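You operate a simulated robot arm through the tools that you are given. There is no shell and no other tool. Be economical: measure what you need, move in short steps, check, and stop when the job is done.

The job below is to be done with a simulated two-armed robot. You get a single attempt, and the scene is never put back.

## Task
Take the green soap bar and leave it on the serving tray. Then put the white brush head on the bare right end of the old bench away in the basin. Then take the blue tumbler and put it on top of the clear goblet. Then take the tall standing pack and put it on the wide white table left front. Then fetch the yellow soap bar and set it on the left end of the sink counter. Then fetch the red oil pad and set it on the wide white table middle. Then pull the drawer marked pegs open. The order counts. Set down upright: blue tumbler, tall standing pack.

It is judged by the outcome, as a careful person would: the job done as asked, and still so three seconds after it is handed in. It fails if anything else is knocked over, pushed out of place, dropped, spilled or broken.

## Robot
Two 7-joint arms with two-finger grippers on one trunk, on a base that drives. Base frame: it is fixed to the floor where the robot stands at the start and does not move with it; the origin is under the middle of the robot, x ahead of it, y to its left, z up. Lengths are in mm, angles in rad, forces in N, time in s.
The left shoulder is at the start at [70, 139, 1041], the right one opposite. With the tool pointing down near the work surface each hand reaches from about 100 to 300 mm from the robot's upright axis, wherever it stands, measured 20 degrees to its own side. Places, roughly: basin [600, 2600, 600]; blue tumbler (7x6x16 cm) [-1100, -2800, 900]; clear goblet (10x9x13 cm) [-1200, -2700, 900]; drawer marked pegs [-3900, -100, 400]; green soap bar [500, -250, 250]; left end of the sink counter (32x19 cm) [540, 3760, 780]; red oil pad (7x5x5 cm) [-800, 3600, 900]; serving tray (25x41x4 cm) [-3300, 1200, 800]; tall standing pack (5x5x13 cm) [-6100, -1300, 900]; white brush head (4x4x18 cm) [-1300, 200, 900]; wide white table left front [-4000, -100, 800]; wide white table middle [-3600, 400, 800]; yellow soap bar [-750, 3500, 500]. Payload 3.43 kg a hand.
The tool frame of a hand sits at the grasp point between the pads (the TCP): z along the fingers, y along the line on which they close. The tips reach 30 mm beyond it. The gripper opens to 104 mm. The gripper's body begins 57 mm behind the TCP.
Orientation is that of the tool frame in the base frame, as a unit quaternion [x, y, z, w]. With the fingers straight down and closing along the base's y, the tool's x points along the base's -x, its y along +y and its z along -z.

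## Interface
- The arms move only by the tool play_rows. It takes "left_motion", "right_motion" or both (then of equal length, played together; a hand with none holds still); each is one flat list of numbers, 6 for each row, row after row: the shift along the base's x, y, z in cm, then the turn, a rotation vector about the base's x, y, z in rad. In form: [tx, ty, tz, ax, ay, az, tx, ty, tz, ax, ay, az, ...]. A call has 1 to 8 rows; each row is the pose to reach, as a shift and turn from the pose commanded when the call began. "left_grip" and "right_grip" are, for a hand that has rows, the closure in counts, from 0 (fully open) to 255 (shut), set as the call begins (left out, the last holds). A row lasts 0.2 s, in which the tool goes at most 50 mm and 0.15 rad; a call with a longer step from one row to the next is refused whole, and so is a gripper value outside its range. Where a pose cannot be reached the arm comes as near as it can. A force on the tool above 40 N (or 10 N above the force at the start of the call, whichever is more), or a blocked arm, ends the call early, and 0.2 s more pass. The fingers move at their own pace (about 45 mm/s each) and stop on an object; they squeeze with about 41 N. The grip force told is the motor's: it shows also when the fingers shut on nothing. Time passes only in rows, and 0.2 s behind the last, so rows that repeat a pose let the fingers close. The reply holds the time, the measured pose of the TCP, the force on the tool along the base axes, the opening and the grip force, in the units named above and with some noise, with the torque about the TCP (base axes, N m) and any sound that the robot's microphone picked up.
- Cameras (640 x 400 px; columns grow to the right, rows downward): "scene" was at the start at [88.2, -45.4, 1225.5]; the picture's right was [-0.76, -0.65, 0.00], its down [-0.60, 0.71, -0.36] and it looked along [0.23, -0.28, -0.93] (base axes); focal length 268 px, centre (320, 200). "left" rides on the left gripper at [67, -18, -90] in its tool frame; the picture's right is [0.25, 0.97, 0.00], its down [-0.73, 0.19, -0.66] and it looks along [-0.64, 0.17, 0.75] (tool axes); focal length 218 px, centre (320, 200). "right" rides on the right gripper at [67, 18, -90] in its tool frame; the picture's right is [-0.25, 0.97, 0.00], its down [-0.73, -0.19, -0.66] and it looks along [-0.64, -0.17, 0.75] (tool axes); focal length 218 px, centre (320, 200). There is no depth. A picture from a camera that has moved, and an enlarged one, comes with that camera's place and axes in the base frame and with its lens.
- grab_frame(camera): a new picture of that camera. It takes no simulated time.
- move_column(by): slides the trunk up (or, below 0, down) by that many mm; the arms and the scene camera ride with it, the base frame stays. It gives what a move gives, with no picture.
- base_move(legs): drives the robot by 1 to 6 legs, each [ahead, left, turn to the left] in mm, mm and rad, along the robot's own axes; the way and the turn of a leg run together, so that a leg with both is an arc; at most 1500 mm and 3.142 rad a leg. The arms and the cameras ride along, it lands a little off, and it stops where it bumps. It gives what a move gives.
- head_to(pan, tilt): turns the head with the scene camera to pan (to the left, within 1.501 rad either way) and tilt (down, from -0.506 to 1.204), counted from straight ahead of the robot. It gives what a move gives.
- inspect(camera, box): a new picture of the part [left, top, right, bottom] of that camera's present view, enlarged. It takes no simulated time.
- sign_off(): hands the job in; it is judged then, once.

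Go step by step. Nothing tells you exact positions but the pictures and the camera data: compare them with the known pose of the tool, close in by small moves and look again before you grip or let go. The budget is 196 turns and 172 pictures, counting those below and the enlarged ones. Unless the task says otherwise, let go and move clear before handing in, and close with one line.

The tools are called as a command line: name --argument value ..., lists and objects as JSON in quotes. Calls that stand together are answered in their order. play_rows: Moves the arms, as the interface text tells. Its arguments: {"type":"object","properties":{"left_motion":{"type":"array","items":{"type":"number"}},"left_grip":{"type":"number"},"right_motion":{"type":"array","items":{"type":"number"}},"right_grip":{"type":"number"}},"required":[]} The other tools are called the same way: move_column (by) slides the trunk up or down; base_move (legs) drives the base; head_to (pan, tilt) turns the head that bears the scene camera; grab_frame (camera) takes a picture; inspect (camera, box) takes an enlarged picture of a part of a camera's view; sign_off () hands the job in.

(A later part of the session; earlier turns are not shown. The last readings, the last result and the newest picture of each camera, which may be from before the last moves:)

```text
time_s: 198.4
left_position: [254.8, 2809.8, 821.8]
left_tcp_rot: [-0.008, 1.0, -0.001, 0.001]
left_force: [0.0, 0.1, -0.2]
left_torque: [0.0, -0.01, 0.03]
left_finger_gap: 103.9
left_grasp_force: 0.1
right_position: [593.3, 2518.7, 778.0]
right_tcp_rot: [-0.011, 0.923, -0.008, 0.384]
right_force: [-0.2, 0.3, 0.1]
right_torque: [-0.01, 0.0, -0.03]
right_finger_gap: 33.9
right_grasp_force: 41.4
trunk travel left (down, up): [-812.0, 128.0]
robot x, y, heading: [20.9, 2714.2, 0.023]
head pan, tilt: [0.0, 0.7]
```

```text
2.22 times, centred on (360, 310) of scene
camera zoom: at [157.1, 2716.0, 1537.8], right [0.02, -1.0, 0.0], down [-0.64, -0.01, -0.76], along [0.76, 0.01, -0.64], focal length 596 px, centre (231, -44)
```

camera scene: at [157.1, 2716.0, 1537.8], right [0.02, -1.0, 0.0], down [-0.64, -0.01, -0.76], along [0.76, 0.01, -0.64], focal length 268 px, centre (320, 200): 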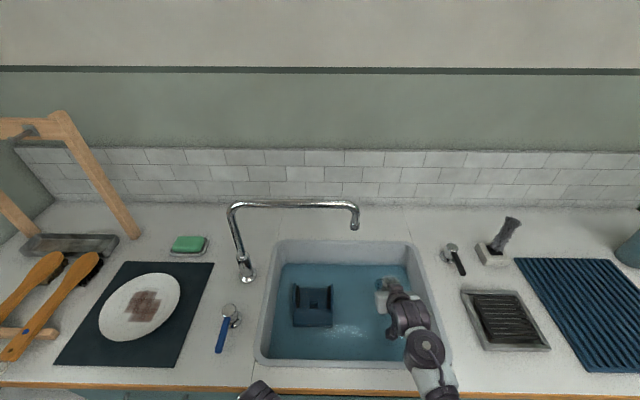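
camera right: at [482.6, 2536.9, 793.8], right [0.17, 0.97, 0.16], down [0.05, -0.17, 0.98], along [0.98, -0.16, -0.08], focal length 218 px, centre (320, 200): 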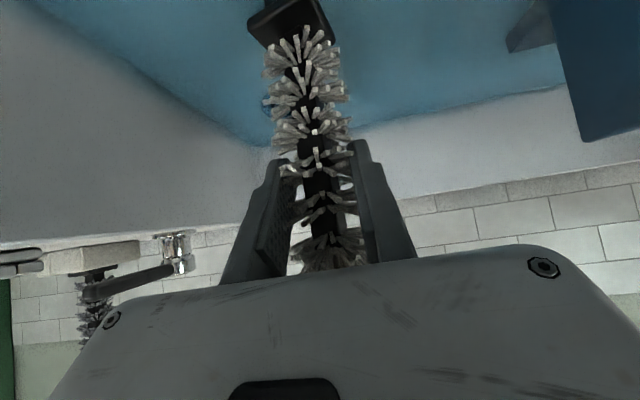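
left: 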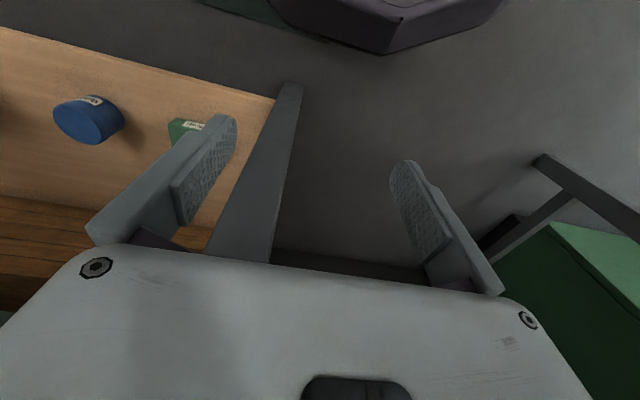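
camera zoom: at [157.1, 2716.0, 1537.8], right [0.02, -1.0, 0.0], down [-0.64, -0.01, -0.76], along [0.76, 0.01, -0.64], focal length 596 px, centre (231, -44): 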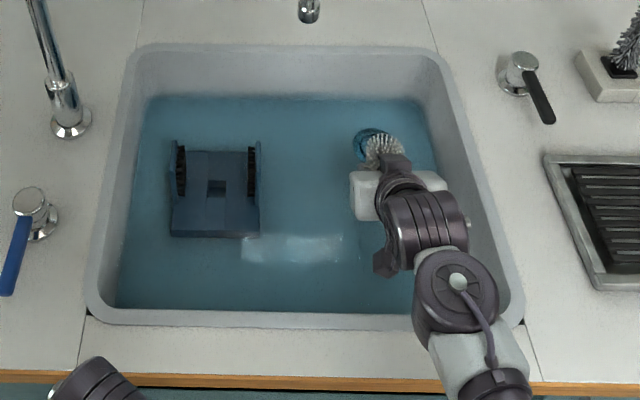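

play_rows --right_motion '[0, 0, -0.8, 0, 0, 0, 0, 0, -1.6, 0, 0, 0, 0, 0, -2.4, 0, 0, 0, 0, 0, -2.4, 0, 0, 0]'

play_rows --right_motion '[0, 0, -0.5, 0, 0, 0, 0, 0, -1, 0, 0, 0, 0, 0, -1.5, 0, 0, 0]'

grab_frame --camera "right"

```text
time_s: 199.1
left_position: [253.4, 2810.0, 822.0]
left_tcp_rot: [-0.009, 1.0, -0.001, 0.002]
left_force: [-0.1, -0.7, -0.9]
left_torque: [0.02, -0.01, 0.01]
left_finger_gap: 103.9
left_grasp_force: 0.0
right_position: [601.1, 2519.7, 769.6]
right_tcp_rot: [-0.009, 0.917, -0.008, 0.398]
right_force: [-7.7, 0.5, 26.5]
right_torque: [0.22, 1.04, 0.04]
right_finger_gap: 34.0
right_grasp_force: 41.2
trunk travel left (down, up): [-812.0, 128.0]
robot x, y, heading: [20.2, 2716.8, 0.022]
head pan, tilt: [0.0, 0.7]
stopped in row 3 (right hand): the force on the tool passed its limit at 43 N (the readings are from after the stop); the commanded pose is now the measured one
```

```text
time_s: 199.6
left_position: [254.2, 2809.1, 822.7]
left_tcp_rot: [-0.009, 1.0, -0.002, 0.001]
left_force: [0.8, 0.8, 0.0]
left_torque: [0.03, 0.05, 0.0]
left_finger_gap: 103.8
left_grasp_force: 0.1
right_position: [605.7, 2519.3, 769.2]
right_tcp_rot: [-0.008, 0.914, -0.009, 0.405]
right_force: [-6.0, 1.4, 22.5]
right_torque: [0.24, 1.05, 0.05]
right_finger_gap: 33.8
right_grasp_force: 40.9
trunk travel left (down, up): [-812.0, 128.0]
robot x, y, heading: [23.4, 2716.2, 0.019]
head pan, tilt: [0.0, 0.7]
stopped in row 2 (right hand): the force on the tool passed its limit at 42 N (the readings are from after the stop); the commanded pose is now the measured one
```

```text
111 pictures are left
camera right: at [494.6, 2536.6, 781.2], right [0.16, 0.97, 0.17], down [0.01, -0.17, 0.99], along [0.99, -0.16, -0.03], focal length 218 px, centre (320, 200)
```

right: 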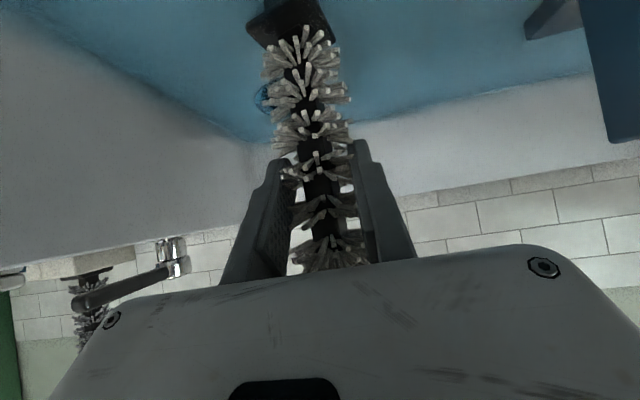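

Brush foot is on the basin floor (z≈641). I ease the load, level the hand, and release.

play_rows --right_motion '[0, 0, 0.4, 0, 0.046, 0, 0, 0, 0.2, 0, 0.046, 0]'

play_rows --right_motion '[0, 0, 0, 0, 0, 0, 0, 0, 0, 0, 0, 0, 0, 0, 0, 0, 0, 0, 0, 0, 0, 0, 0, 0, 0, 0, 0, 0, 0, 0]' --right_grip 0

grab_frame --camera "right"

```text
time_s: 200.2
left_position: [253.0, 2810.3, 822.2]
left_tcp_rot: [-0.009, 1.0, -0.001, 0.001]
left_force: [-0.3, -0.5, 0.5]
left_torque: [-0.02, 0.0, -0.01]
left_finger_gap: 104.2
left_grasp_force: 0.0
right_position: [604.0, 2518.4, 769.1]
right_tcp_rot: [-0.008, 0.924, -0.008, 0.382]
right_force: [1.3, -0.1, 14.1]
right_torque: [0.09, -0.41, 0.0]
right_finger_gap: 34.0
right_grasp_force: 41.6
trunk travel left (down, up): [-812.0, 128.0]
robot x, y, heading: [18.7, 2714.8, 0.018]
head pan, tilt: [0.0, 0.7]
```

```text
time_s: 201.4
left_position: [255.2, 2810.4, 822.3]
left_tcp_rot: [-0.009, 1.0, -0.001, 0.001]
left_force: [-0.1, -0.1, 0.1]
left_torque: [0.0, 0.01, 0.0]
left_finger_gap: 103.9
left_grasp_force: 0.0
right_position: [603.3, 2518.0, 766.5]
right_tcp_rot: [-0.008, 0.925, -0.008, 0.379]
right_force: [0.0, -0.2, 1.0]
right_torque: [-0.02, 0.0, -0.02]
right_finger_gap: 103.6
right_grasp_force: 0.0
trunk travel left (down, up): [-812.0, 128.0]
robot x, y, heading: [22.6, 2716.8, 0.018]
head pan, tilt: [0.0, 0.7]
```

```text
110 pictures are left
camera right: at [493.3, 2536.3, 785.5], right [0.17, 0.97, 0.16], down [0.06, -0.17, 0.98], along [0.98, -0.16, -0.09], focal length 218 px, centre (320, 200)
```

right: 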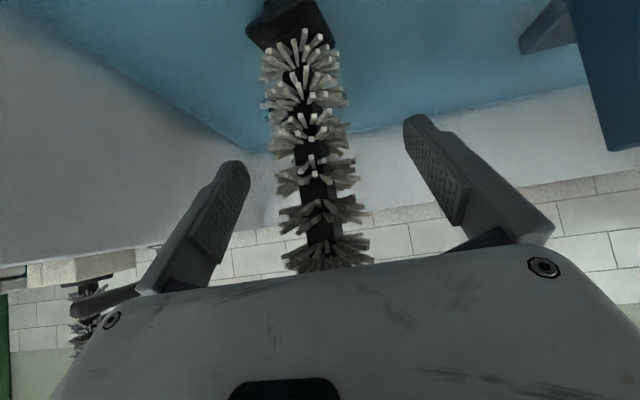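

Brush head stands in the basin. I withdraw along the finger axis.

play_rows --right_motion '[-1.5, 0, 2, 0, 0, 0, -3.5, 0, 5, 0, 0, 0, -6, 0, 9, 0, 0, 0, -8.5, 0, 13, 0, 0, 0, -12, 0, 15, 0, 0, 0, -16, 0, 15, 0, 0, 0, -20, 0, 15, 0, 0, 0, -20, 0, 15, 0, 0, 0]'

inspect --camera "scene" --box '[240, 200, 480, 400]'

```text
time_s: 203.2
left_position: [255.4, 2809.6, 820.9]
left_tcp_rot: [-0.009, 1.0, -0.001, 0.0]
left_force: [0.3, -0.2, 0.7]
left_torque: [0.03, 0.0, 0.02]
left_finger_gap: 104.0
left_grasp_force: 0.0
right_position: [403.9, 2517.4, 918.0]
right_tcp_rot: [-0.008, 0.925, -0.007, 0.379]
right_force: [0.2, 0.2, -0.6]
right_torque: [-0.02, 0.0, 0.0]
right_finger_gap: 104.1
right_grasp_force: 0.0
trunk travel left (down, up): [-812.0, 128.0]
robot x, y, heading: [20.5, 2713.9, 0.018]
head pan, tilt: [0.0, 0.7]
```

```text
2.00 times, centred on (360, 300) of scene
camera zoom: at [158.6, 2714.9, 1537.7], right [0.02, -1.0, 0.0], down [-0.65, -0.01, -0.76], along [0.76, 0.01, -0.65], focal length 536 px, centre (240, 0)
```

zoom: 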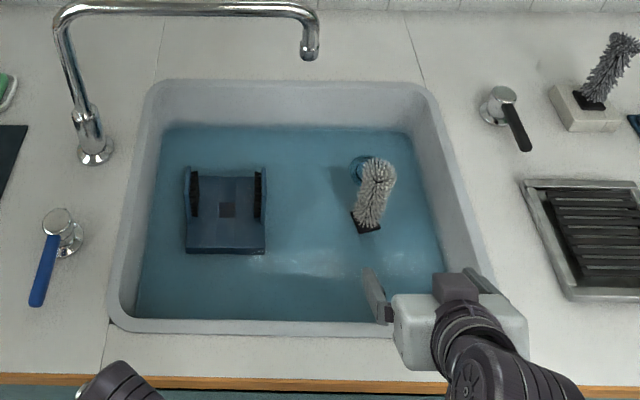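

The brush head stands in the basin. Next the blue tumbler and goblet at the -y wall; I drive down the room.

base_move --legs '[[-600, 0, 0], [0, -1500, 0], [0, -1500, 0], [0, -1300, 0], [0, 0, -1.57]]'

head_to --pan -0.3 --tilt 0.5

grab_frame --camera "scene"

```text
time_s: 230.7
left_position: [-453.4, -1834.1, 821.2]
left_tcp_rot: [0.718, 0.696, 0.0, 0.0]
left_force: [-0.3, -0.7, -0.1]
left_torque: [0.0, 0.01, 0.03]
left_finger_gap: 104.1
left_grasp_force: 0.1
right_position: [-750.7, -1970.4, 918.6]
right_tcp_rot: [0.665, 0.644, -0.28, 0.256]
right_force: [-1.0, -0.3, 0.3]
right_torque: [0.02, -0.02, -0.02]
right_finger_gap: 104.2
right_grasp_force: 0.0
trunk travel left (down, up): [-812.0, 128.0]
robot x, y, heading: [-533.9, -1595.5, -1.604]
head pan, tilt: [0.0, 0.7]
```

```text
time_s: 231.4
left_position: [-451.3, -1835.6, 822.4]
left_tcp_rot: [0.718, 0.696, -0.001, 0.0]
left_force: [-0.4, -0.9, 0.2]
left_torque: [-0.01, 0.0, -0.02]
left_finger_gap: 104.0
left_grasp_force: 0.0
right_position: [-749.0, -1968.4, 918.3]
right_tcp_rot: [0.664, 0.644, -0.28, 0.255]
right_force: [-0.9, -0.1, 0.4]
right_torque: [-0.03, -0.04, -0.01]
right_finger_gap: 104.1
right_grasp_force: 0.1
trunk travel left (down, up): [-812.0, 128.0]
robot x, y, heading: [-536.3, -1595.2, -1.601]
head pan, tilt: [-0.3, 0.499]
```

```text
108 pictures are left
camera scene: at [-563.5, -1735.5, 1555.5], right [-0.95, 0.32, 0.0], down [0.16, 0.45, -0.88], along [-0.28, -0.83, -0.48], focal length 268 px, centre (320, 200)
```

scene: 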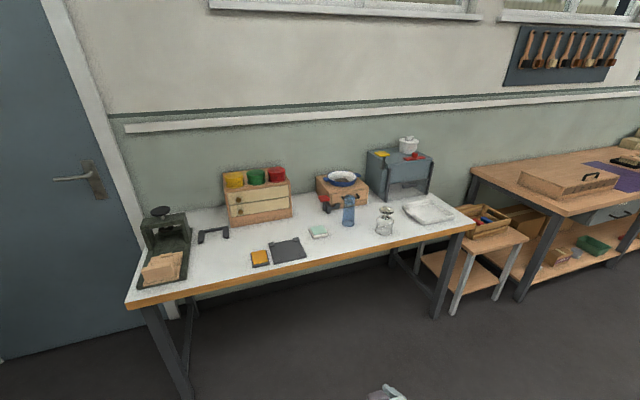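

inspect --camera "scene" --box '[240, 140, 480, 280]'

```text
2.67 times, centred on (360, 210) of scene
camera zoom: at [-563.5, -1735.5, 1555.5], right [-0.95, 0.32, 0.0], down [0.16, 0.45, -0.88], along [-0.28, -0.83, -0.48], focal length 715 px, centre (213, 173)
```

zoom: 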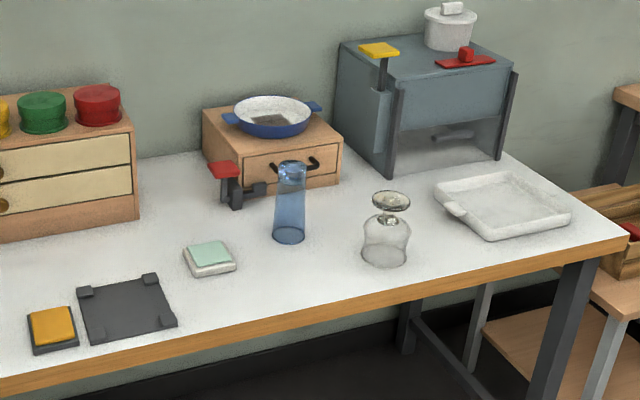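

The goblet stands inverted (foot up), the blue tumbler beside it. I drive closer for a precise look.

base_move --legs '[[350, -310, 0.03]]'

head_to --pan -0.3 --tilt 0.7

grab_frame --camera "scene"

grab_frame --camera "right"

```text
time_s: 234.2
left_position: [-754.2, -2177.2, 821.9]
left_tcp_rot: [0.707, 0.707, -0.002, -0.001]
left_force: [0.2, -0.5, 0.8]
left_torque: [-0.02, 0.0, 0.01]
left_finger_gap: 104.1
left_grasp_force: 0.1
right_position: [-1047.0, -2321.2, 919.8]
right_tcp_rot: [0.654, 0.654, -0.276, 0.259]
right_force: [0.6, 0.7, 0.1]
right_torque: [0.0, 0.01, -0.02]
right_finger_gap: 103.7
right_grasp_force: 0.0
trunk travel left (down, up): [-812.0, 128.0]
robot x, y, heading: [-838.6, -1942.4, -1.568]
head pan, tilt: [-0.3, 0.499]
```

```text
time_s: 235.0
left_position: [-754.2, -2178.0, 822.9]
left_tcp_rot: [0.707, 0.707, -0.001, 0.0]
left_force: [0.3, 0.2, -0.4]
left_torque: [-0.02, -0.04, 0.0]
left_finger_gap: 104.0
left_grasp_force: 0.0
right_position: [-1048.1, -2321.2, 919.1]
right_tcp_rot: [0.654, 0.655, -0.275, 0.26]
right_force: [0.7, 0.1, -0.5]
right_torque: [0.0, -0.02, 0.0]
right_finger_gap: 104.2
right_grasp_force: 0.0
trunk travel left (down, up): [-812.0, 128.0]
robot x, y, heading: [-847.6, -1940.4, -1.569]
head pan, tilt: [-0.3, 0.7]
```

```text
106 pictures are left
camera scene: at [-866.8, -2076.2, 1537.9], right [-0.96, 0.29, 0.0], down [0.19, 0.62, -0.77], along [-0.23, -0.73, -0.64], focal length 268 px, centre (320, 200)
```

scene: 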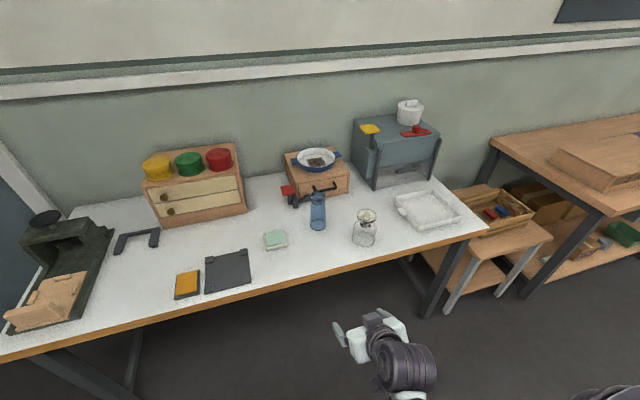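

```text
105 pictures are left
camera right: at [-1027.7, -2210.6, 937.2], right [0.97, -0.19, 0.16], down [-0.17, -0.06, 0.98], along [-0.18, -0.98, -0.09], focal length 218 px, centre (320, 200)
```

right: 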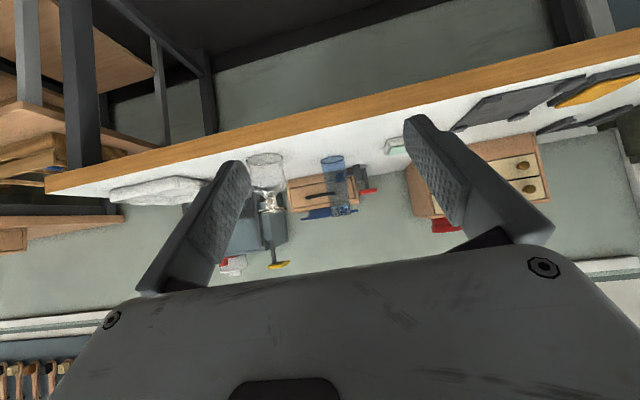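

inspect --camera "scene" --box '[260, 160, 420, 260]'

inspect --camera "right" --box '[230, 130, 390, 230]'

```text
4.00 times, centred on (340, 210) of scene
camera zoom: at [-866.8, -2076.2, 1537.9], right [-0.96, 0.29, 0.0], down [0.19, 0.62, -0.77], along [-0.23, -0.73, -0.64], focal length 1073 px, centre (240, 160)
```

zoom: 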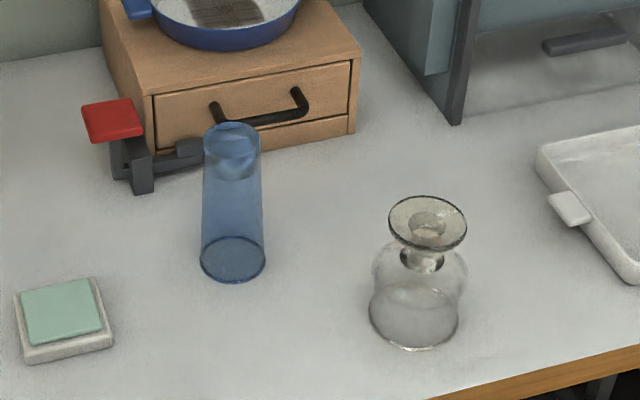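

```text
4.00 times, centred on (310, 180) of right
camera zoom: at [-1027.7, -2210.6, 937.2], right [0.97, -0.19, 0.16], down [-0.17, -0.06, 0.98], along [-0.18, -0.98, -0.09], focal length 873 px, centre (360, 280)
```

zoom: 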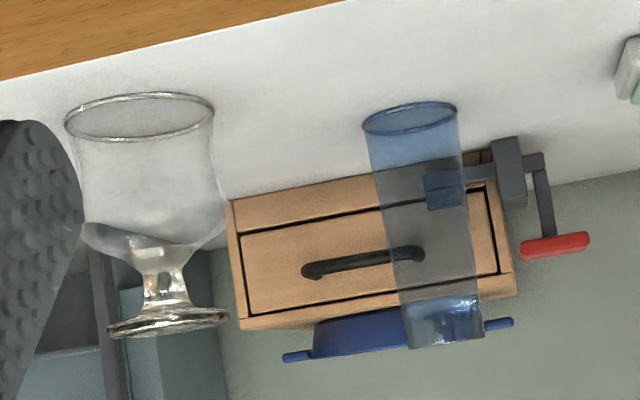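

Both glasses stand mouth-down: tumbler at (-1085,-2797), table z≈780, top ≈935; goblet at (-1224,-2671), foot top ≈904. I raise the trunk and drive up with the right hand lined up on the tumbler.

move_column --by 125

base_move --legs '[[280, -37, 0]]'

grab_frame --camera "right"

grab_frame --camera "scene"

```text
time_s: 236.5
left_position: [-753.9, -2177.3, 947.5]
left_tcp_rot: [0.707, 0.707, -0.001, 0.0]
left_force: [-0.2, 0.4, -0.7]
left_torque: [-0.01, -0.02, 0.01]
left_finger_gap: 104.1
left_grasp_force: 0.2
right_position: [-1048.1, -2322.0, 1043.6]
right_tcp_rot: [0.654, 0.655, -0.275, 0.26]
right_force: [0.2, 0.5, 0.3]
right_torque: [0.01, -0.01, 0.05]
right_finger_gap: 104.0
right_grasp_force: 0.1
trunk travel left (down, up): [-937.0, 3.0]
robot x, y, heading: [-841.7, -1941.7, -1.566]
head pan, tilt: [-0.3, 0.7]
```

```text
time_s: 238.5
left_position: [-791.2, -2456.0, 948.1]
left_tcp_rot: [0.707, 0.707, -0.002, 0.0]
left_force: [0.6, -0.2, 0.6]
left_torque: [0.0, -0.01, 0.01]
left_finger_gap: 104.1
left_grasp_force: 0.1
right_position: [-1084.7, -2600.0, 1044.5]
right_tcp_rot: [0.655, 0.654, -0.276, 0.259]
right_force: [0.5, 0.2, -0.7]
right_torque: [-0.01, 0.01, 0.02]
right_finger_gap: 104.0
right_grasp_force: 0.1
trunk travel left (down, up): [-937.0, 3.0]
robot x, y, heading: [-881.9, -2227.2, -1.575]
head pan, tilt: [-0.3, 0.7]
```

```text
102 pictures are left
camera right: at [-1064.9, -2488.4, 1062.6], right [0.97, -0.19, 0.16], down [-0.17, -0.06, 0.98], along [-0.18, -0.98, -0.09], focal length 218 px, centre (320, 200)
```

right: 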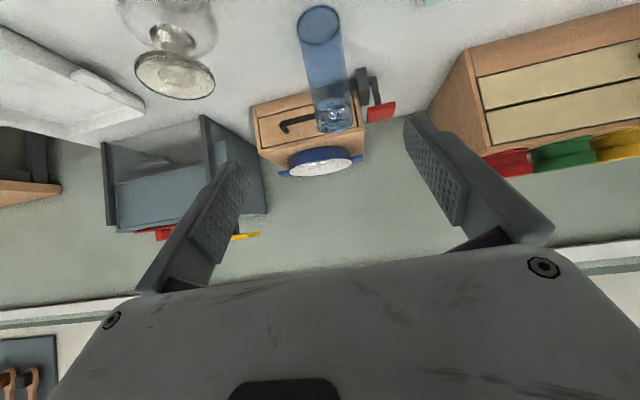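

```text
101 pictures are left
camera scene: at [-903.5, -2353.3, 1663.1], right [-0.96, 0.3, 0.0], down [0.19, 0.61, -0.77], along [-0.23, -0.73, -0.64], focal length 268 px, centre (320, 200)
```

scene: 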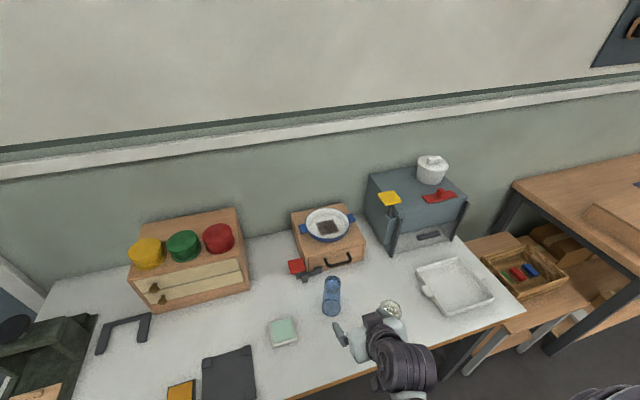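

I lower the hand to tumbler height in front of it and re-measure.

play_rows --right_motion '[0, 0, -4, 0, 0, 0, 0, 0, -8, 0, 0, 0, 0, 0, -12, 0, 0, 0, 0, 0, -16, 0, 0, 0, 0, 0, -16, 0, 0, 0]'

grab_frame --camera "right"

```text
time_s: 239.7
left_position: [-791.6, -2457.7, 946.9]
left_tcp_rot: [0.707, 0.707, -0.002, 0.0]
left_force: [-0.3, 0.1, -0.6]
left_torque: [0.0, 0.01, 0.0]
left_finger_gap: 103.8
left_grasp_force: 0.1
right_position: [-1085.0, -2600.6, 884.9]
right_tcp_rot: [0.654, 0.654, -0.276, 0.26]
right_force: [1.0, -0.2, 0.0]
right_torque: [0.0, -0.02, 0.02]
right_finger_gap: 104.0
right_grasp_force: 0.0
trunk travel left (down, up): [-937.0, 3.0]
robot x, y, heading: [-882.1, -2220.4, -1.567]
head pan, tilt: [-0.3, 0.7]
```

```text
100 pictures are left
camera right: at [-1065.5, -2489.2, 903.0], right [0.97, -0.19, 0.16], down [-0.17, -0.06, 0.98], along [-0.18, -0.98, -0.09], focal length 218 px, centre (320, 200)
```

right: 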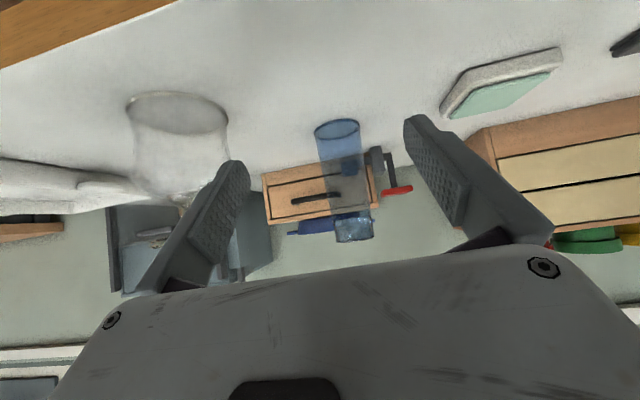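

play_rows --right_motion '[0.4, -4, 0, 0, 0, 0, 0.4, -8, 0, 0, 0, 0, 0.4, -12, 0, 0, 0, 0, 0.4, -15, -0.3, 0, 0, 0, 0.4, -15, -0.3, 0, 0, 0]'

grab_frame --camera "right"

inspect --camera "scene" --box '[280, 240, 480, 365]'

```text
time_s: 240.9
left_position: [-792.0, -2456.5, 947.4]
left_tcp_rot: [0.708, 0.706, -0.002, 0.0]
left_force: [0.6, 0.1, -1.2]
left_torque: [-0.03, -0.02, 0.03]
left_finger_gap: 103.9
left_grasp_force: 0.1
right_position: [-1082.6, -2750.1, 881.1]
right_tcp_rot: [0.655, 0.653, -0.277, 0.26]
right_force: [-0.2, 0.3, 0.5]
right_torque: [-0.01, -0.02, -0.03]
right_finger_gap: 104.0
right_grasp_force: 0.0
trunk travel left (down, up): [-937.0, 3.0]
robot x, y, heading: [-879.0, -2221.8, -1.571]
head pan, tilt: [-0.3, 0.7]
```

```text
99 pictures are left
camera right: at [-1063.1, -2639.9, 900.0], right [0.97, -0.19, 0.16], down [-0.17, -0.06, 0.98], along [-0.18, -0.98, -0.09], focal length 218 px, centre (320, 200)
```

right: 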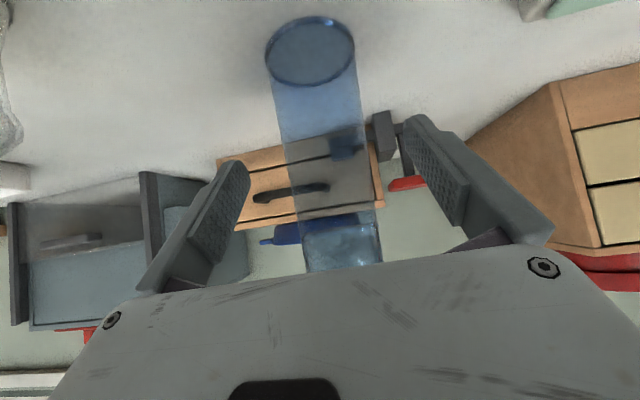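

```text
3.20 times, centred on (380, 302) of scene
camera zoom: at [-903.9, -2354.6, 1662.9], right [-0.96, 0.3, 0.0], down [0.19, 0.61, -0.77], along [-0.23, -0.73, -0.64], focal length 858 px, centre (128, -128)
```

zoom: 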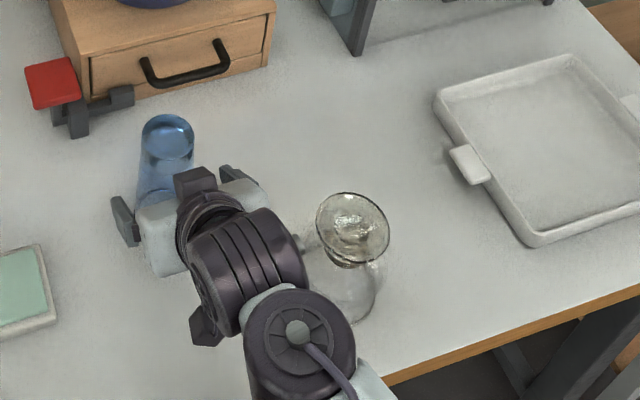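

Tumbler at about (-1079,-2786). I move in the last 35 mm and close gently on it.

play_rows --right_motion '[0.3, -1.8, 0, 0, 0, 0, 0.3, -3.5, 0, 0, 0, 0, 0.3, -3.5, 0, 0, 0, 0]'

grab_frame --camera "right"

inspect --camera "scene" --box '[280, 240, 480, 365]'

```text
time_s: 241.7
left_position: [-791.2, -2456.7, 946.7]
left_tcp_rot: [0.708, 0.706, -0.002, 0.001]
left_force: [-0.4, -0.2, -0.5]
left_torque: [0.02, 0.03, -0.01]
left_finger_gap: 103.8
left_grasp_force: 0.0
right_position: [-1079.5, -2785.4, 881.1]
right_tcp_rot: [0.654, 0.653, -0.277, 0.261]
right_force: [0.0, 1.0, 0.7]
right_torque: [0.01, -0.02, -0.01]
right_finger_gap: 103.9
right_grasp_force: 0.1
trunk travel left (down, up): [-937.0, 3.0]
robot x, y, heading: [-881.1, -2219.8, -1.567]
head pan, tilt: [-0.3, 0.7]
```

```text
97 pictures are left
camera right: at [-1059.1, -2674.9, 899.4], right [0.97, -0.19, 0.16], down [-0.17, -0.06, 0.98], along [-0.18, -0.98, -0.09], focal length 218 px, centre (320, 200)
```

right: 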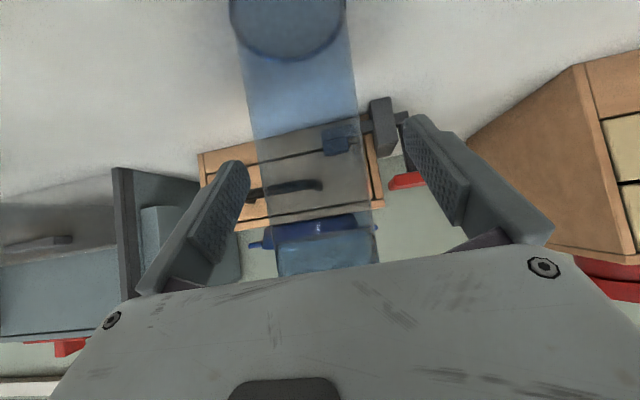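

```text
3.20 times, centred on (380, 302) of scene
camera zoom: at [-904.1, -2354.7, 1662.9], right [-0.96, 0.3, 0.0], down [0.19, 0.61, -0.77], along [-0.23, -0.73, -0.64], focal length 858 px, centre (128, -128)
```

zoom: 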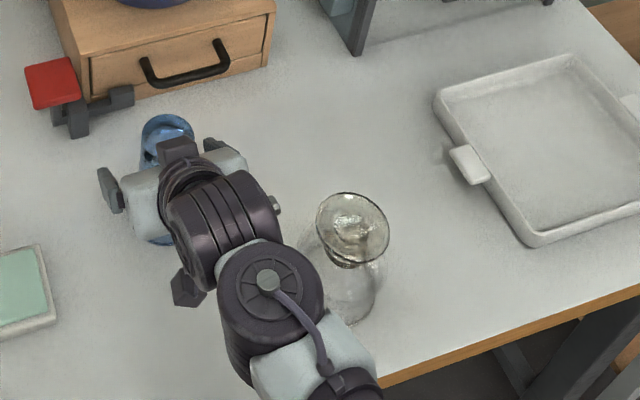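

play_rows --right_motion '[0, 0, 0, 0, 0, 0, 0, 0, 0, 0, 0, 0, 0, 0, 0, 0, 0, 0, 0, 0, 0, 0, 0, 0, 0, 0, 0, 0, 0, 0]' --right_grip 255

grab_frame --camera "right"

```text
time_s: 242.9
left_position: [-791.6, -2456.9, 947.9]
left_tcp_rot: [0.707, 0.707, -0.001, 0.0]
left_force: [0.2, 0.0, 0.1]
left_torque: [-0.02, 0.0, 0.0]
left_finger_gap: 103.8
left_grasp_force: 0.0
right_position: [-1080.6, -2785.0, 881.1]
right_tcp_rot: [0.655, 0.654, -0.276, 0.26]
right_force: [-1.3, 0.0, 0.3]
right_torque: [-0.05, 0.01, -0.03]
right_finger_gap: 60.1
right_grasp_force: 41.2
trunk travel left (down, up): [-937.0, 3.0]
robot x, y, heading: [-879.4, -2218.1, -1.575]
head pan, tilt: [-0.3, 0.7]
```

```text
95 pictures are left
camera right: at [-1059.2, -2675.2, 899.2], right [0.97, -0.19, 0.16], down [-0.17, -0.06, 0.98], along [-0.18, -0.98, -0.09], focal length 218 px, centre (320, 200)
```

right: 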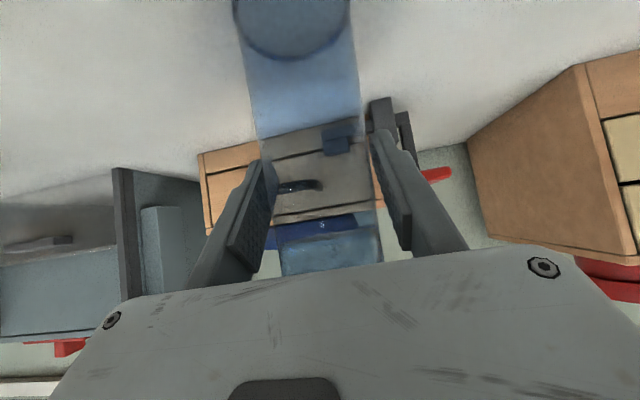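

Gripped at 60 mm. I lift 150 mm and look.

play_rows --right_motion '[0, 0, 2, 0, 0, 0, 0, 0, 5, 0, 0, 0, 0, 0, 9, 0, 0, 0, 0, 0, 13, 0, 0, 0, 0, 0, 16, 0, 0, 0, 0, 0, 16, 0, 0, 0]'

base_move --legs '[[-95, -139, 0]]'

grab_frame --camera "right"

grab_frame --camera "scene"

```text
time_s: 244.3
left_position: [-790.8, -2457.7, 947.4]
left_tcp_rot: [0.708, 0.707, -0.001, -0.001]
left_force: [-0.1, 0.8, 0.9]
left_torque: [-0.01, -0.03, -0.01]
left_finger_gap: 103.9
left_grasp_force: 0.0
right_position: [-1078.4, -2785.7, 1040.1]
right_tcp_rot: [0.655, 0.654, -0.276, 0.26]
right_force: [0.0, -0.6, -3.5]
right_torque: [0.02, 0.02, -0.01]
right_finger_gap: 60.3
right_grasp_force: 40.7
trunk travel left (down, up): [-937.0, 3.0]
robot x, y, heading: [-880.5, -2222.1, -1.574]
head pan, tilt: [-0.3, 0.7]
```

```text
time_s: 245.7
left_position: [-932.4, -2363.4, 945.2]
left_tcp_rot: [0.707, 0.707, 0.0, -0.001]
left_force: [1.1, 0.1, -0.3]
left_torque: [-0.02, 0.02, -0.01]
left_finger_gap: 103.9
left_grasp_force: 0.0
right_position: [-1218.8, -2693.2, 1039.5]
right_tcp_rot: [0.655, 0.655, -0.276, 0.259]
right_force: [0.1, -0.4, -3.1]
right_torque: [0.04, 0.0, 0.02]
right_finger_gap: 60.2
right_grasp_force: 40.3
trunk travel left (down, up): [-937.0, 3.0]
robot x, y, heading: [-1019.8, -2124.3, -1.568]
head pan, tilt: [-0.3, 0.7]
```

```text
94 pictures are left
camera right: at [-1199.0, -2581.6, 1058.0], right [0.97, -0.19, 0.15], down [-0.17, -0.06, 0.98], along [-0.18, -0.98, -0.09], focal length 218 px, centre (320, 200)
```

right: 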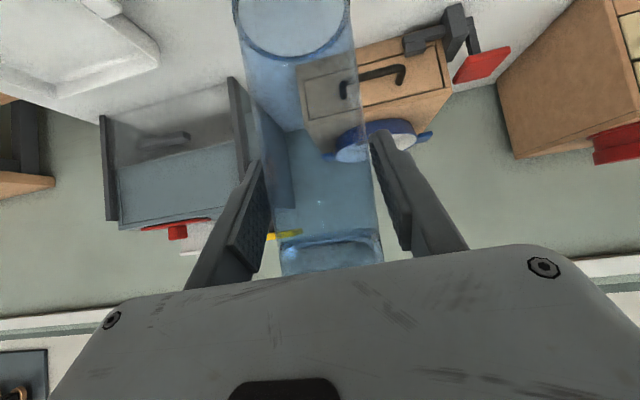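

```text
93 pictures are left
camera scene: at [-1043.2, -2264.1, 1662.6], right [-0.96, 0.29, 0.0], down [0.19, 0.62, -0.76], along [-0.23, -0.73, -0.65], focal length 268 px, centre (320, 200)
```

scene: 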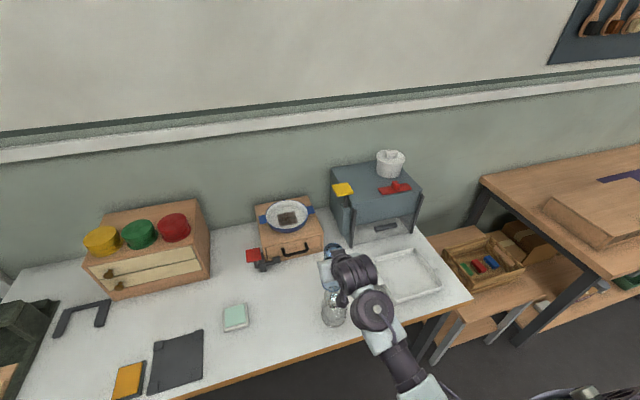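

grab_frame --camera "left"

inspect --camera "scene" --box '[280, 220, 440, 340]'

```text
92 pictures are left
camera left: at [-949.6, -2297.8, 1035.5], right [0.97, 0.25, 0.0], down [0.19, -0.73, 0.66], along [0.16, -0.64, -0.76], focal length 218 px, centre (320, 200)
```

left: 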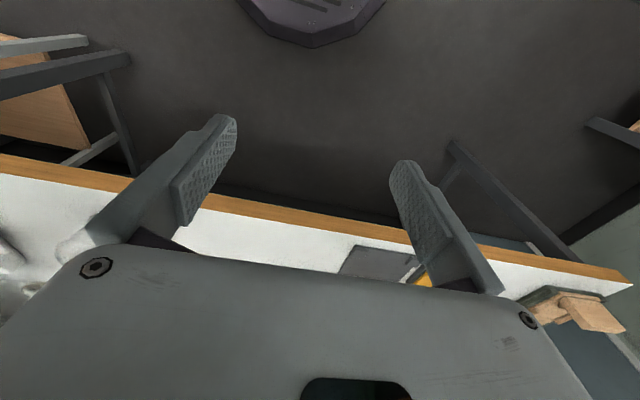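

```text
3.33 times, centred on (360, 280) of scene
camera zoom: at [-1043.2, -2264.1, 1662.6], right [-0.96, 0.29, 0.0], down [0.19, 0.62, -0.76], along [-0.23, -0.73, -0.65], focal length 894 px, centre (187, -67)
```

zoom: 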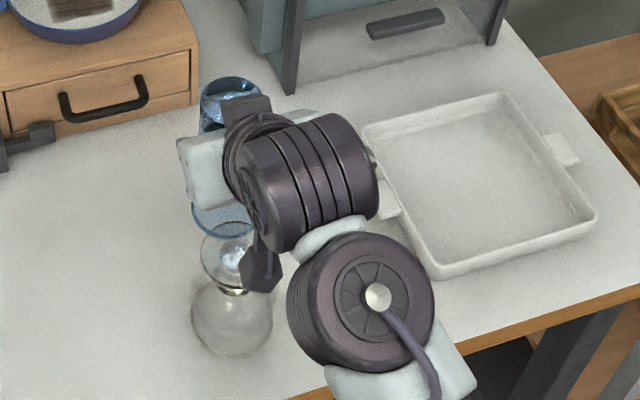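

Goblet axis ≈ (-1218,-2666). I shift the tumbler back 28 mm and lower it to just above the foot.

play_rows --right_motion '[0, 1.4, 0, 0, 0, 0, 0, 2.8, 0, 0, 0, 0, 0, 2.8, -1.5, 0, 0, 0, 0, 2.8, -1.5, 0, 0, 0]'

inspect --camera "scene" --box '[300, 220, 400, 340]'

grab_frame --camera "right"

```text
time_s: 246.7
left_position: [-934.3, -2363.5, 947.1]
left_tcp_rot: [0.708, 0.706, -0.001, -0.001]
left_force: [0.7, -0.2, 0.2]
left_torque: [0.02, 0.0, 0.0]
left_finger_gap: 103.7
left_grasp_force: 0.0
right_position: [-1221.4, -2663.5, 1024.9]
right_tcp_rot: [0.655, 0.654, -0.276, 0.259]
right_force: [0.4, -0.7, -1.6]
right_torque: [0.0, 0.0, 0.0]
right_finger_gap: 60.1
right_grasp_force: 40.1
trunk travel left (down, up): [-937.0, 3.0]
robot x, y, heading: [-1023.6, -2129.3, -1.569]
head pan, tilt: [-0.3, 0.7]
```

```text
3.33 times, centred on (350, 280) of scene
camera zoom: at [-1046.4, -2262.2, 1662.8], right [-0.96, 0.3, 0.0], down [0.19, 0.62, -0.76], along [-0.23, -0.73, -0.64], focal length 894 px, centre (220, -67)
```

zoom: 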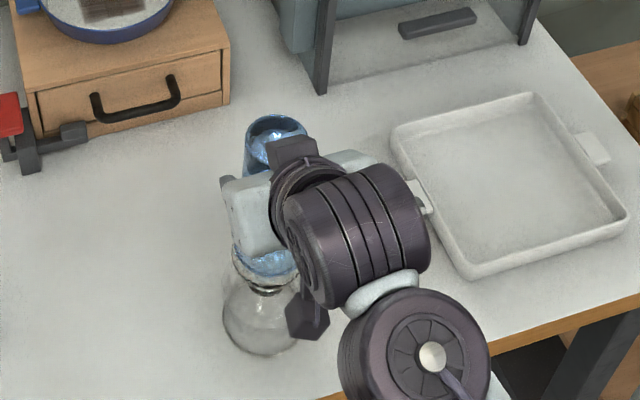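

```text
89 pictures are left
camera right: at [-1201.3, -2551.6, 1043.0], right [0.97, -0.19, 0.16], down [-0.17, -0.06, 0.98], along [-0.18, -0.98, -0.09], focal length 218 px, centre (320, 200)
```

right: 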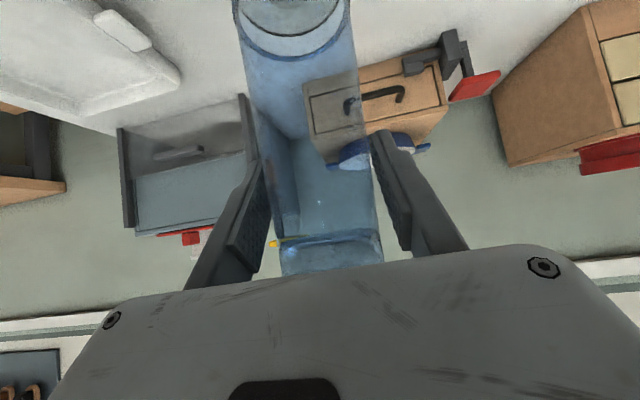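

inspect --camera "right" --box '[210, 0, 370, 100]'

inspect --camera "scene" --box '[350, 270, 400, 330]'

```text
4.00 times, centred on (290, 50) of right
camera zoom: at [-1201.3, -2551.6, 1043.0], right [0.97, -0.19, 0.16], down [-0.17, -0.06, 0.98], along [-0.18, -0.98, -0.09], focal length 873 px, centre (440, 800)
```

zoom: 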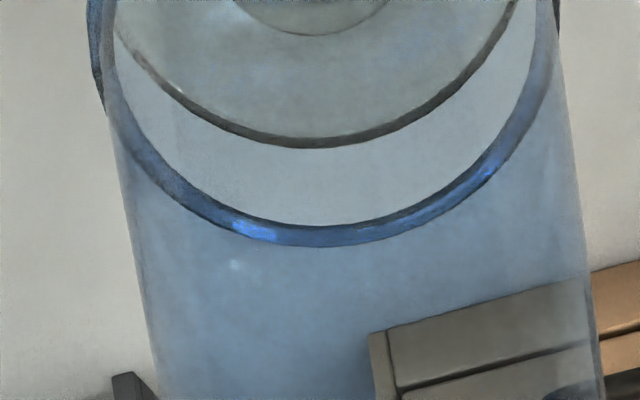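

```text
6.67 times, centred on (375, 300) of scene
camera zoom: at [-1046.4, -2262.2, 1662.8], right [-0.96, 0.3, 0.0], down [0.19, 0.62, -0.76], along [-0.23, -0.73, -0.64], focal length 1788 px, centre (-47, -467)
```

zoom: 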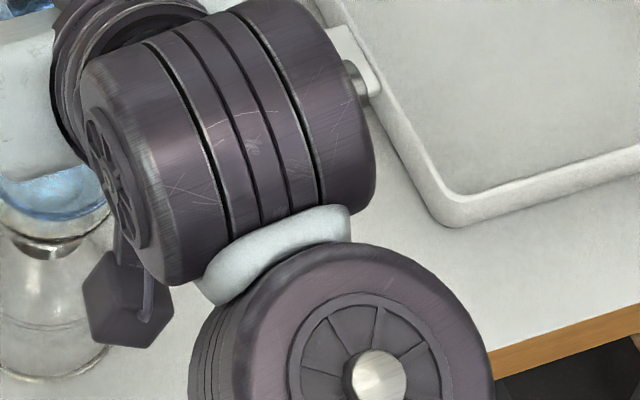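

play_rows --right_motion '[0, 0, -0.6, 0, 0, 0, 0, 0, -1.2, 0, 0, 0, 0, 0, -1.2, 0, 0, 0]'

inspect --camera "right" --box '[210, 0, 370, 100]'

inspect --camera "scene" --box '[320, 240, 400, 340]'

```text
time_s: 247.5
left_position: [-933.9, -2363.6, 945.4]
left_tcp_rot: [0.708, 0.706, -0.002, 0.0]
left_force: [-0.2, 0.4, -0.1]
left_torque: [-0.02, 0.0, 0.04]
left_finger_gap: 103.9
left_grasp_force: 0.0
right_position: [-1220.8, -2662.3, 1012.2]
right_tcp_rot: [0.654, 0.655, -0.276, 0.26]
right_force: [-0.6, 0.2, -3.2]
right_torque: [0.0, 0.02, -0.04]
right_finger_gap: 60.2
right_grasp_force: 41.2
trunk travel left (down, up): [-937.0, 3.0]
robot x, y, heading: [-1021.4, -2125.6, -1.573]
head pan, tilt: [-0.3, 0.7]
```

```text
4.00 times, centred on (290, 50) of right
camera zoom: at [-1201.5, -2551.4, 1031.5], right [0.97, -0.19, 0.16], down [-0.17, -0.06, 0.98], along [-0.18, -0.98, -0.09], focal length 873 px, centre (440, 800)
```

zoom: 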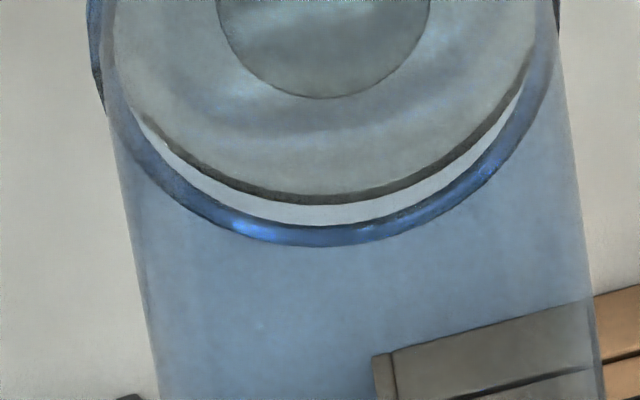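

```text
4.00 times, centred on (360, 290) of scene
camera zoom: at [-1046.6, -2261.7, 1662.8], right [-0.96, 0.3, 0.0], down [0.19, 0.62, -0.76], along [-0.23, -0.73, -0.64], focal length 1073 px, centre (160, -160)
```

zoom: 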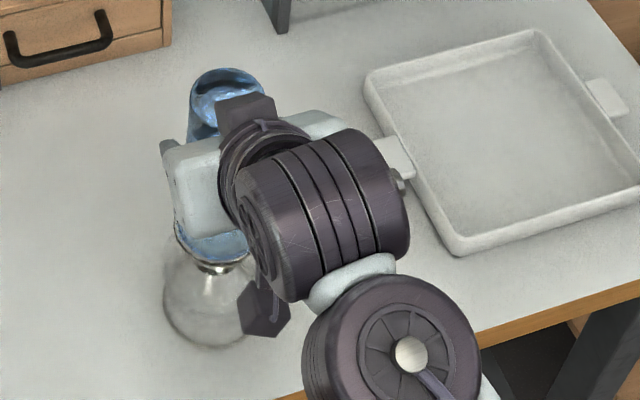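

The rings line up sideways; the tumbler should come about 3 mm toward me. I adjust and lower a little more.

play_rows --right_motion '[0, 0.3, 0, 0, 0, 0, 0, 0.3, -0.5, 0, 0, 0, 0, 0.3, -0.5, 0, 0, 0]'

inspect --camera "right" --box '[210, 0, 370, 100]'

```text
time_s: 248.3
left_position: [-935.0, -2364.0, 946.9]
left_tcp_rot: [0.707, 0.707, -0.001, 0.0]
left_force: [-0.4, 0.7, -0.3]
left_torque: [-0.01, 0.05, -0.01]
left_finger_gap: 104.0
left_grasp_force: 0.1
right_position: [-1220.9, -2660.0, 1008.5]
right_tcp_rot: [0.654, 0.655, -0.276, 0.26]
right_force: [-0.5, 0.3, -2.7]
right_torque: [0.06, -0.02, 0.0]
right_finger_gap: 60.2
right_grasp_force: 41.4
trunk travel left (down, up): [-937.0, 3.0]
robot x, y, heading: [-1024.3, -2123.8, -1.575]
head pan, tilt: [-0.3, 0.7]
```

```text
4.00 times, centred on (290, 50) of right
camera zoom: at [-1201.3, -2548.8, 1026.3], right [0.97, -0.19, 0.16], down [-0.17, -0.06, 0.98], along [-0.18, -0.98, -0.09], focal length 873 px, centre (440, 800)
```

zoom: 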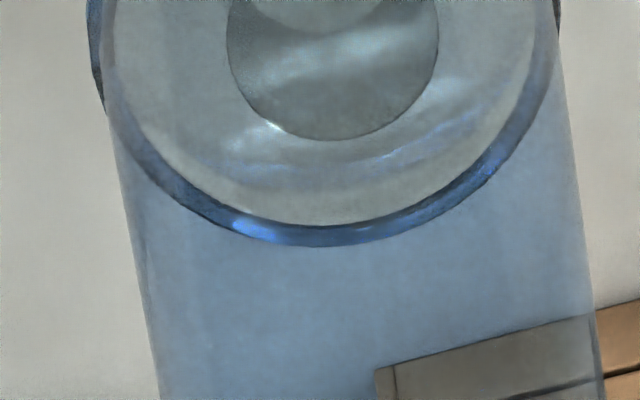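

play_rows --right_motion '[0, 0.1, -0.2, 0, 0, 0, 0, 0.1, -0.3, 0, 0, 0]'

inspect --camera "right" --box '[210, 0, 370, 100]'

```text
time_s: 248.9
left_position: [-933.1, -2362.8, 948.3]
left_tcp_rot: [0.708, 0.706, -0.001, 0.0]
left_force: [0.1, 0.8, -0.5]
left_torque: [0.0, 0.02, 0.0]
left_finger_gap: 104.2
left_grasp_force: 0.0
right_position: [-1220.8, -2658.3, 1005.4]
right_tcp_rot: [0.654, 0.655, -0.276, 0.26]
right_force: [-0.3, -0.1, -3.0]
right_torque: [-0.01, 0.01, 0.01]
right_finger_gap: 60.1
right_grasp_force: 41.1
trunk travel left (down, up): [-937.0, 3.0]
robot x, y, heading: [-1023.2, -2129.4, -1.574]
head pan, tilt: [-0.3, 0.7]
```

```text
4.00 times, centred on (290, 50) of right
camera zoom: at [-1201.5, -2547.9, 1023.5], right [0.97, -0.19, 0.16], down [-0.17, -0.06, 0.98], along [-0.18, -0.98, -0.09], focal length 873 px, centre (440, 800)
```

zoom: 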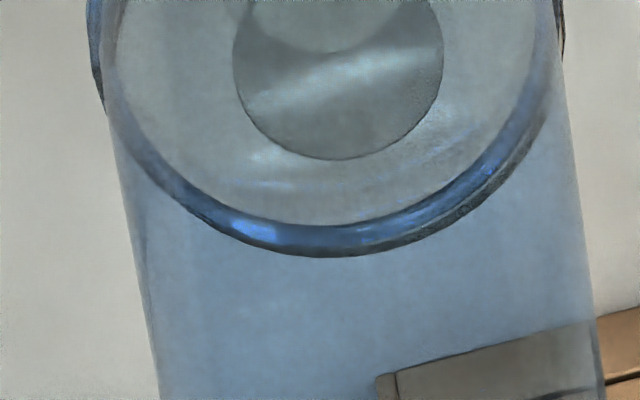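

The foot shows evenly around the rim: centred. I lower the last millimetres until contact.

play_rows --right_motion '[0.1, 0, -0.15, 0, 0, 0, 0.1, 0, -0.3, 0, 0, 0]'

inspect --camera "right" --box '[210, 0, 370, 100]'

```text
time_s: 249.5
left_position: [-934.7, -2361.7, 946.3]
left_tcp_rot: [0.708, 0.706, -0.002, 0.001]
left_force: [0.1, -1.2, -0.8]
left_torque: [0.01, 0.02, -0.02]
left_finger_gap: 103.8
left_grasp_force: 0.1
right_position: [-1220.9, -2657.8, 1005.4]
right_tcp_rot: [0.653, 0.653, -0.279, 0.262]
right_force: [-3.8, 0.6, 13.2]
right_torque: [0.45, 0.37, 0.05]
right_finger_gap: 60.3
right_grasp_force: 40.8
trunk travel left (down, up): [-937.0, 3.0]
robot x, y, heading: [-1026.2, -2125.1, -1.57]
head pan, tilt: [-0.3, 0.7]
```

```text
4.00 times, centred on (290, 50) of right
camera zoom: at [-1200.8, -2547.4, 1022.6], right [0.97, -0.19, 0.16], down [-0.17, -0.05, 0.98], along [-0.18, -0.98, -0.08], focal length 873 px, centre (440, 800)
```

zoom: 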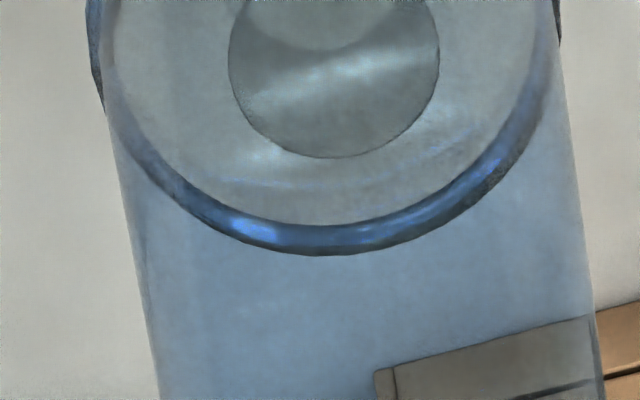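

Contact. I ease off the load before opening.

play_rows --right_motion '[0, 0, 0.25, 0, 0, 0, 0, 0, 0.2, 0, 0, 0]'

```text
time_s: 250.1
left_position: [-933.5, -2362.7, 948.4]
left_tcp_rot: [0.708, 0.707, -0.002, 0.0]
left_force: [0.5, 0.6, 0.4]
left_torque: [-0.02, 0.01, -0.02]
left_finger_gap: 103.9
left_grasp_force: 0.0
right_position: [-1220.3, -2658.1, 1003.6]
right_tcp_rot: [0.653, 0.655, -0.276, 0.262]
right_force: [-3.5, -3.1, 9.6]
right_torque: [-0.16, 0.35, 0.02]
right_finger_gap: 60.1
right_grasp_force: 40.9
trunk travel left (down, up): [-937.0, 3.0]
robot x, y, heading: [-1024.3, -2126.9, -1.576]
head pan, tilt: [-0.3, 0.7]
```

play_rows --right_motion '[0, 0, 0.15, 0, 0, 0, 0, 0, 0.15, 0, 0, 0]'

inspect --camera "right" --box '[210, 0, 370, 100]'

```text
time_s: 250.7
left_position: [-934.2, -2361.7, 946.2]
left_tcp_rot: [0.707, 0.707, -0.001, 0.0]
left_force: [-0.9, 0.2, -0.6]
left_torque: [0.0, 0.02, 0.01]
left_finger_gap: 104.1
left_grasp_force: 0.0
right_position: [-1219.9, -2658.2, 1004.9]
right_tcp_rot: [0.654, 0.655, -0.275, 0.26]
right_force: [-1.5, -1.0, 2.0]
right_torque: [-0.25, 0.07, -0.07]
right_finger_gap: 60.2
right_grasp_force: 40.5
trunk travel left (down, up): [-937.0, 3.0]
robot x, y, heading: [-1021.1, -2125.5, -1.571]
head pan, tilt: [-0.3, 0.7]
```

```text
4.00 times, centred on (290, 50) of right
camera zoom: at [-1199.9, -2547.4, 1023.6], right [0.97, -0.19, 0.16], down [-0.17, -0.06, 0.98], along [-0.18, -0.98, -0.09], focal length 873 px, centre (440, 800)
```

zoom: 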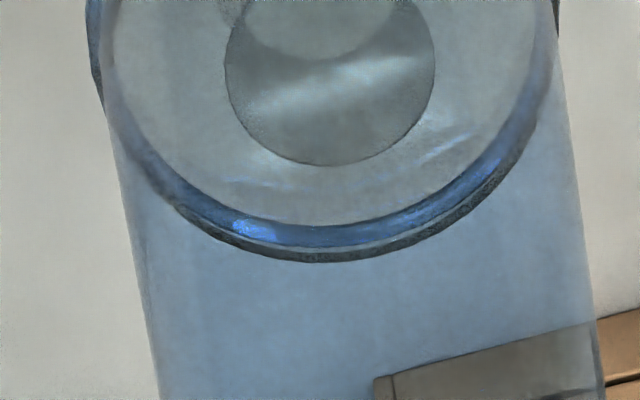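

play_rows --right_motion '[0, 0, 0, 0, 0, 0, 0, 0, 0, 0, 0, 0, 0, 0, 0, 0, 0, 0, 0, 0, 0, 0, 0, 0]' --right_grip 0

grab_frame --camera "right"

```text
time_s: 251.7
left_position: [-934.1, -2362.3, 947.7]
left_tcp_rot: [0.707, 0.707, 0.0, -0.001]
left_force: [0.6, 0.4, -0.4]
left_torque: [-0.02, 0.05, 0.01]
left_finger_gap: 104.0
left_grasp_force: 0.0
right_position: [-1218.9, -2658.4, 1005.7]
right_tcp_rot: [0.654, 0.654, -0.276, 0.26]
right_force: [-0.3, -0.5, -0.8]
right_torque: [0.01, -0.04, 0.02]
right_finger_gap: 104.1
right_grasp_force: 0.1
trunk travel left (down, up): [-937.0, 3.0]
robot x, y, heading: [-1028.0, -2128.0, -1.575]
head pan, tilt: [-0.3, 0.7]
```

```text
80 pictures are left
camera right: at [-1199.9, -2547.8, 1024.0], right [0.97, -0.19, 0.16], down [-0.17, -0.06, 0.98], along [-0.18, -0.98, -0.09], focal length 218 px, centre (320, 200)
```

right: 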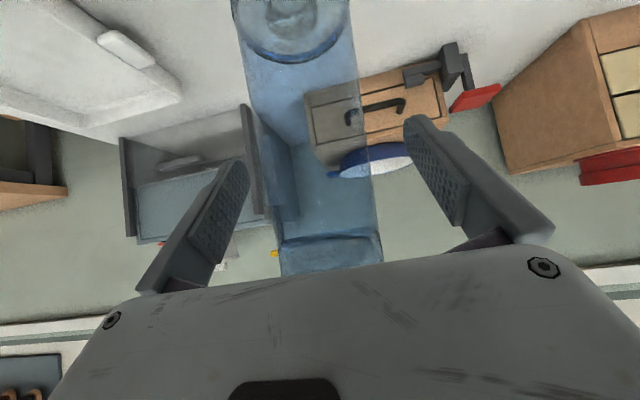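

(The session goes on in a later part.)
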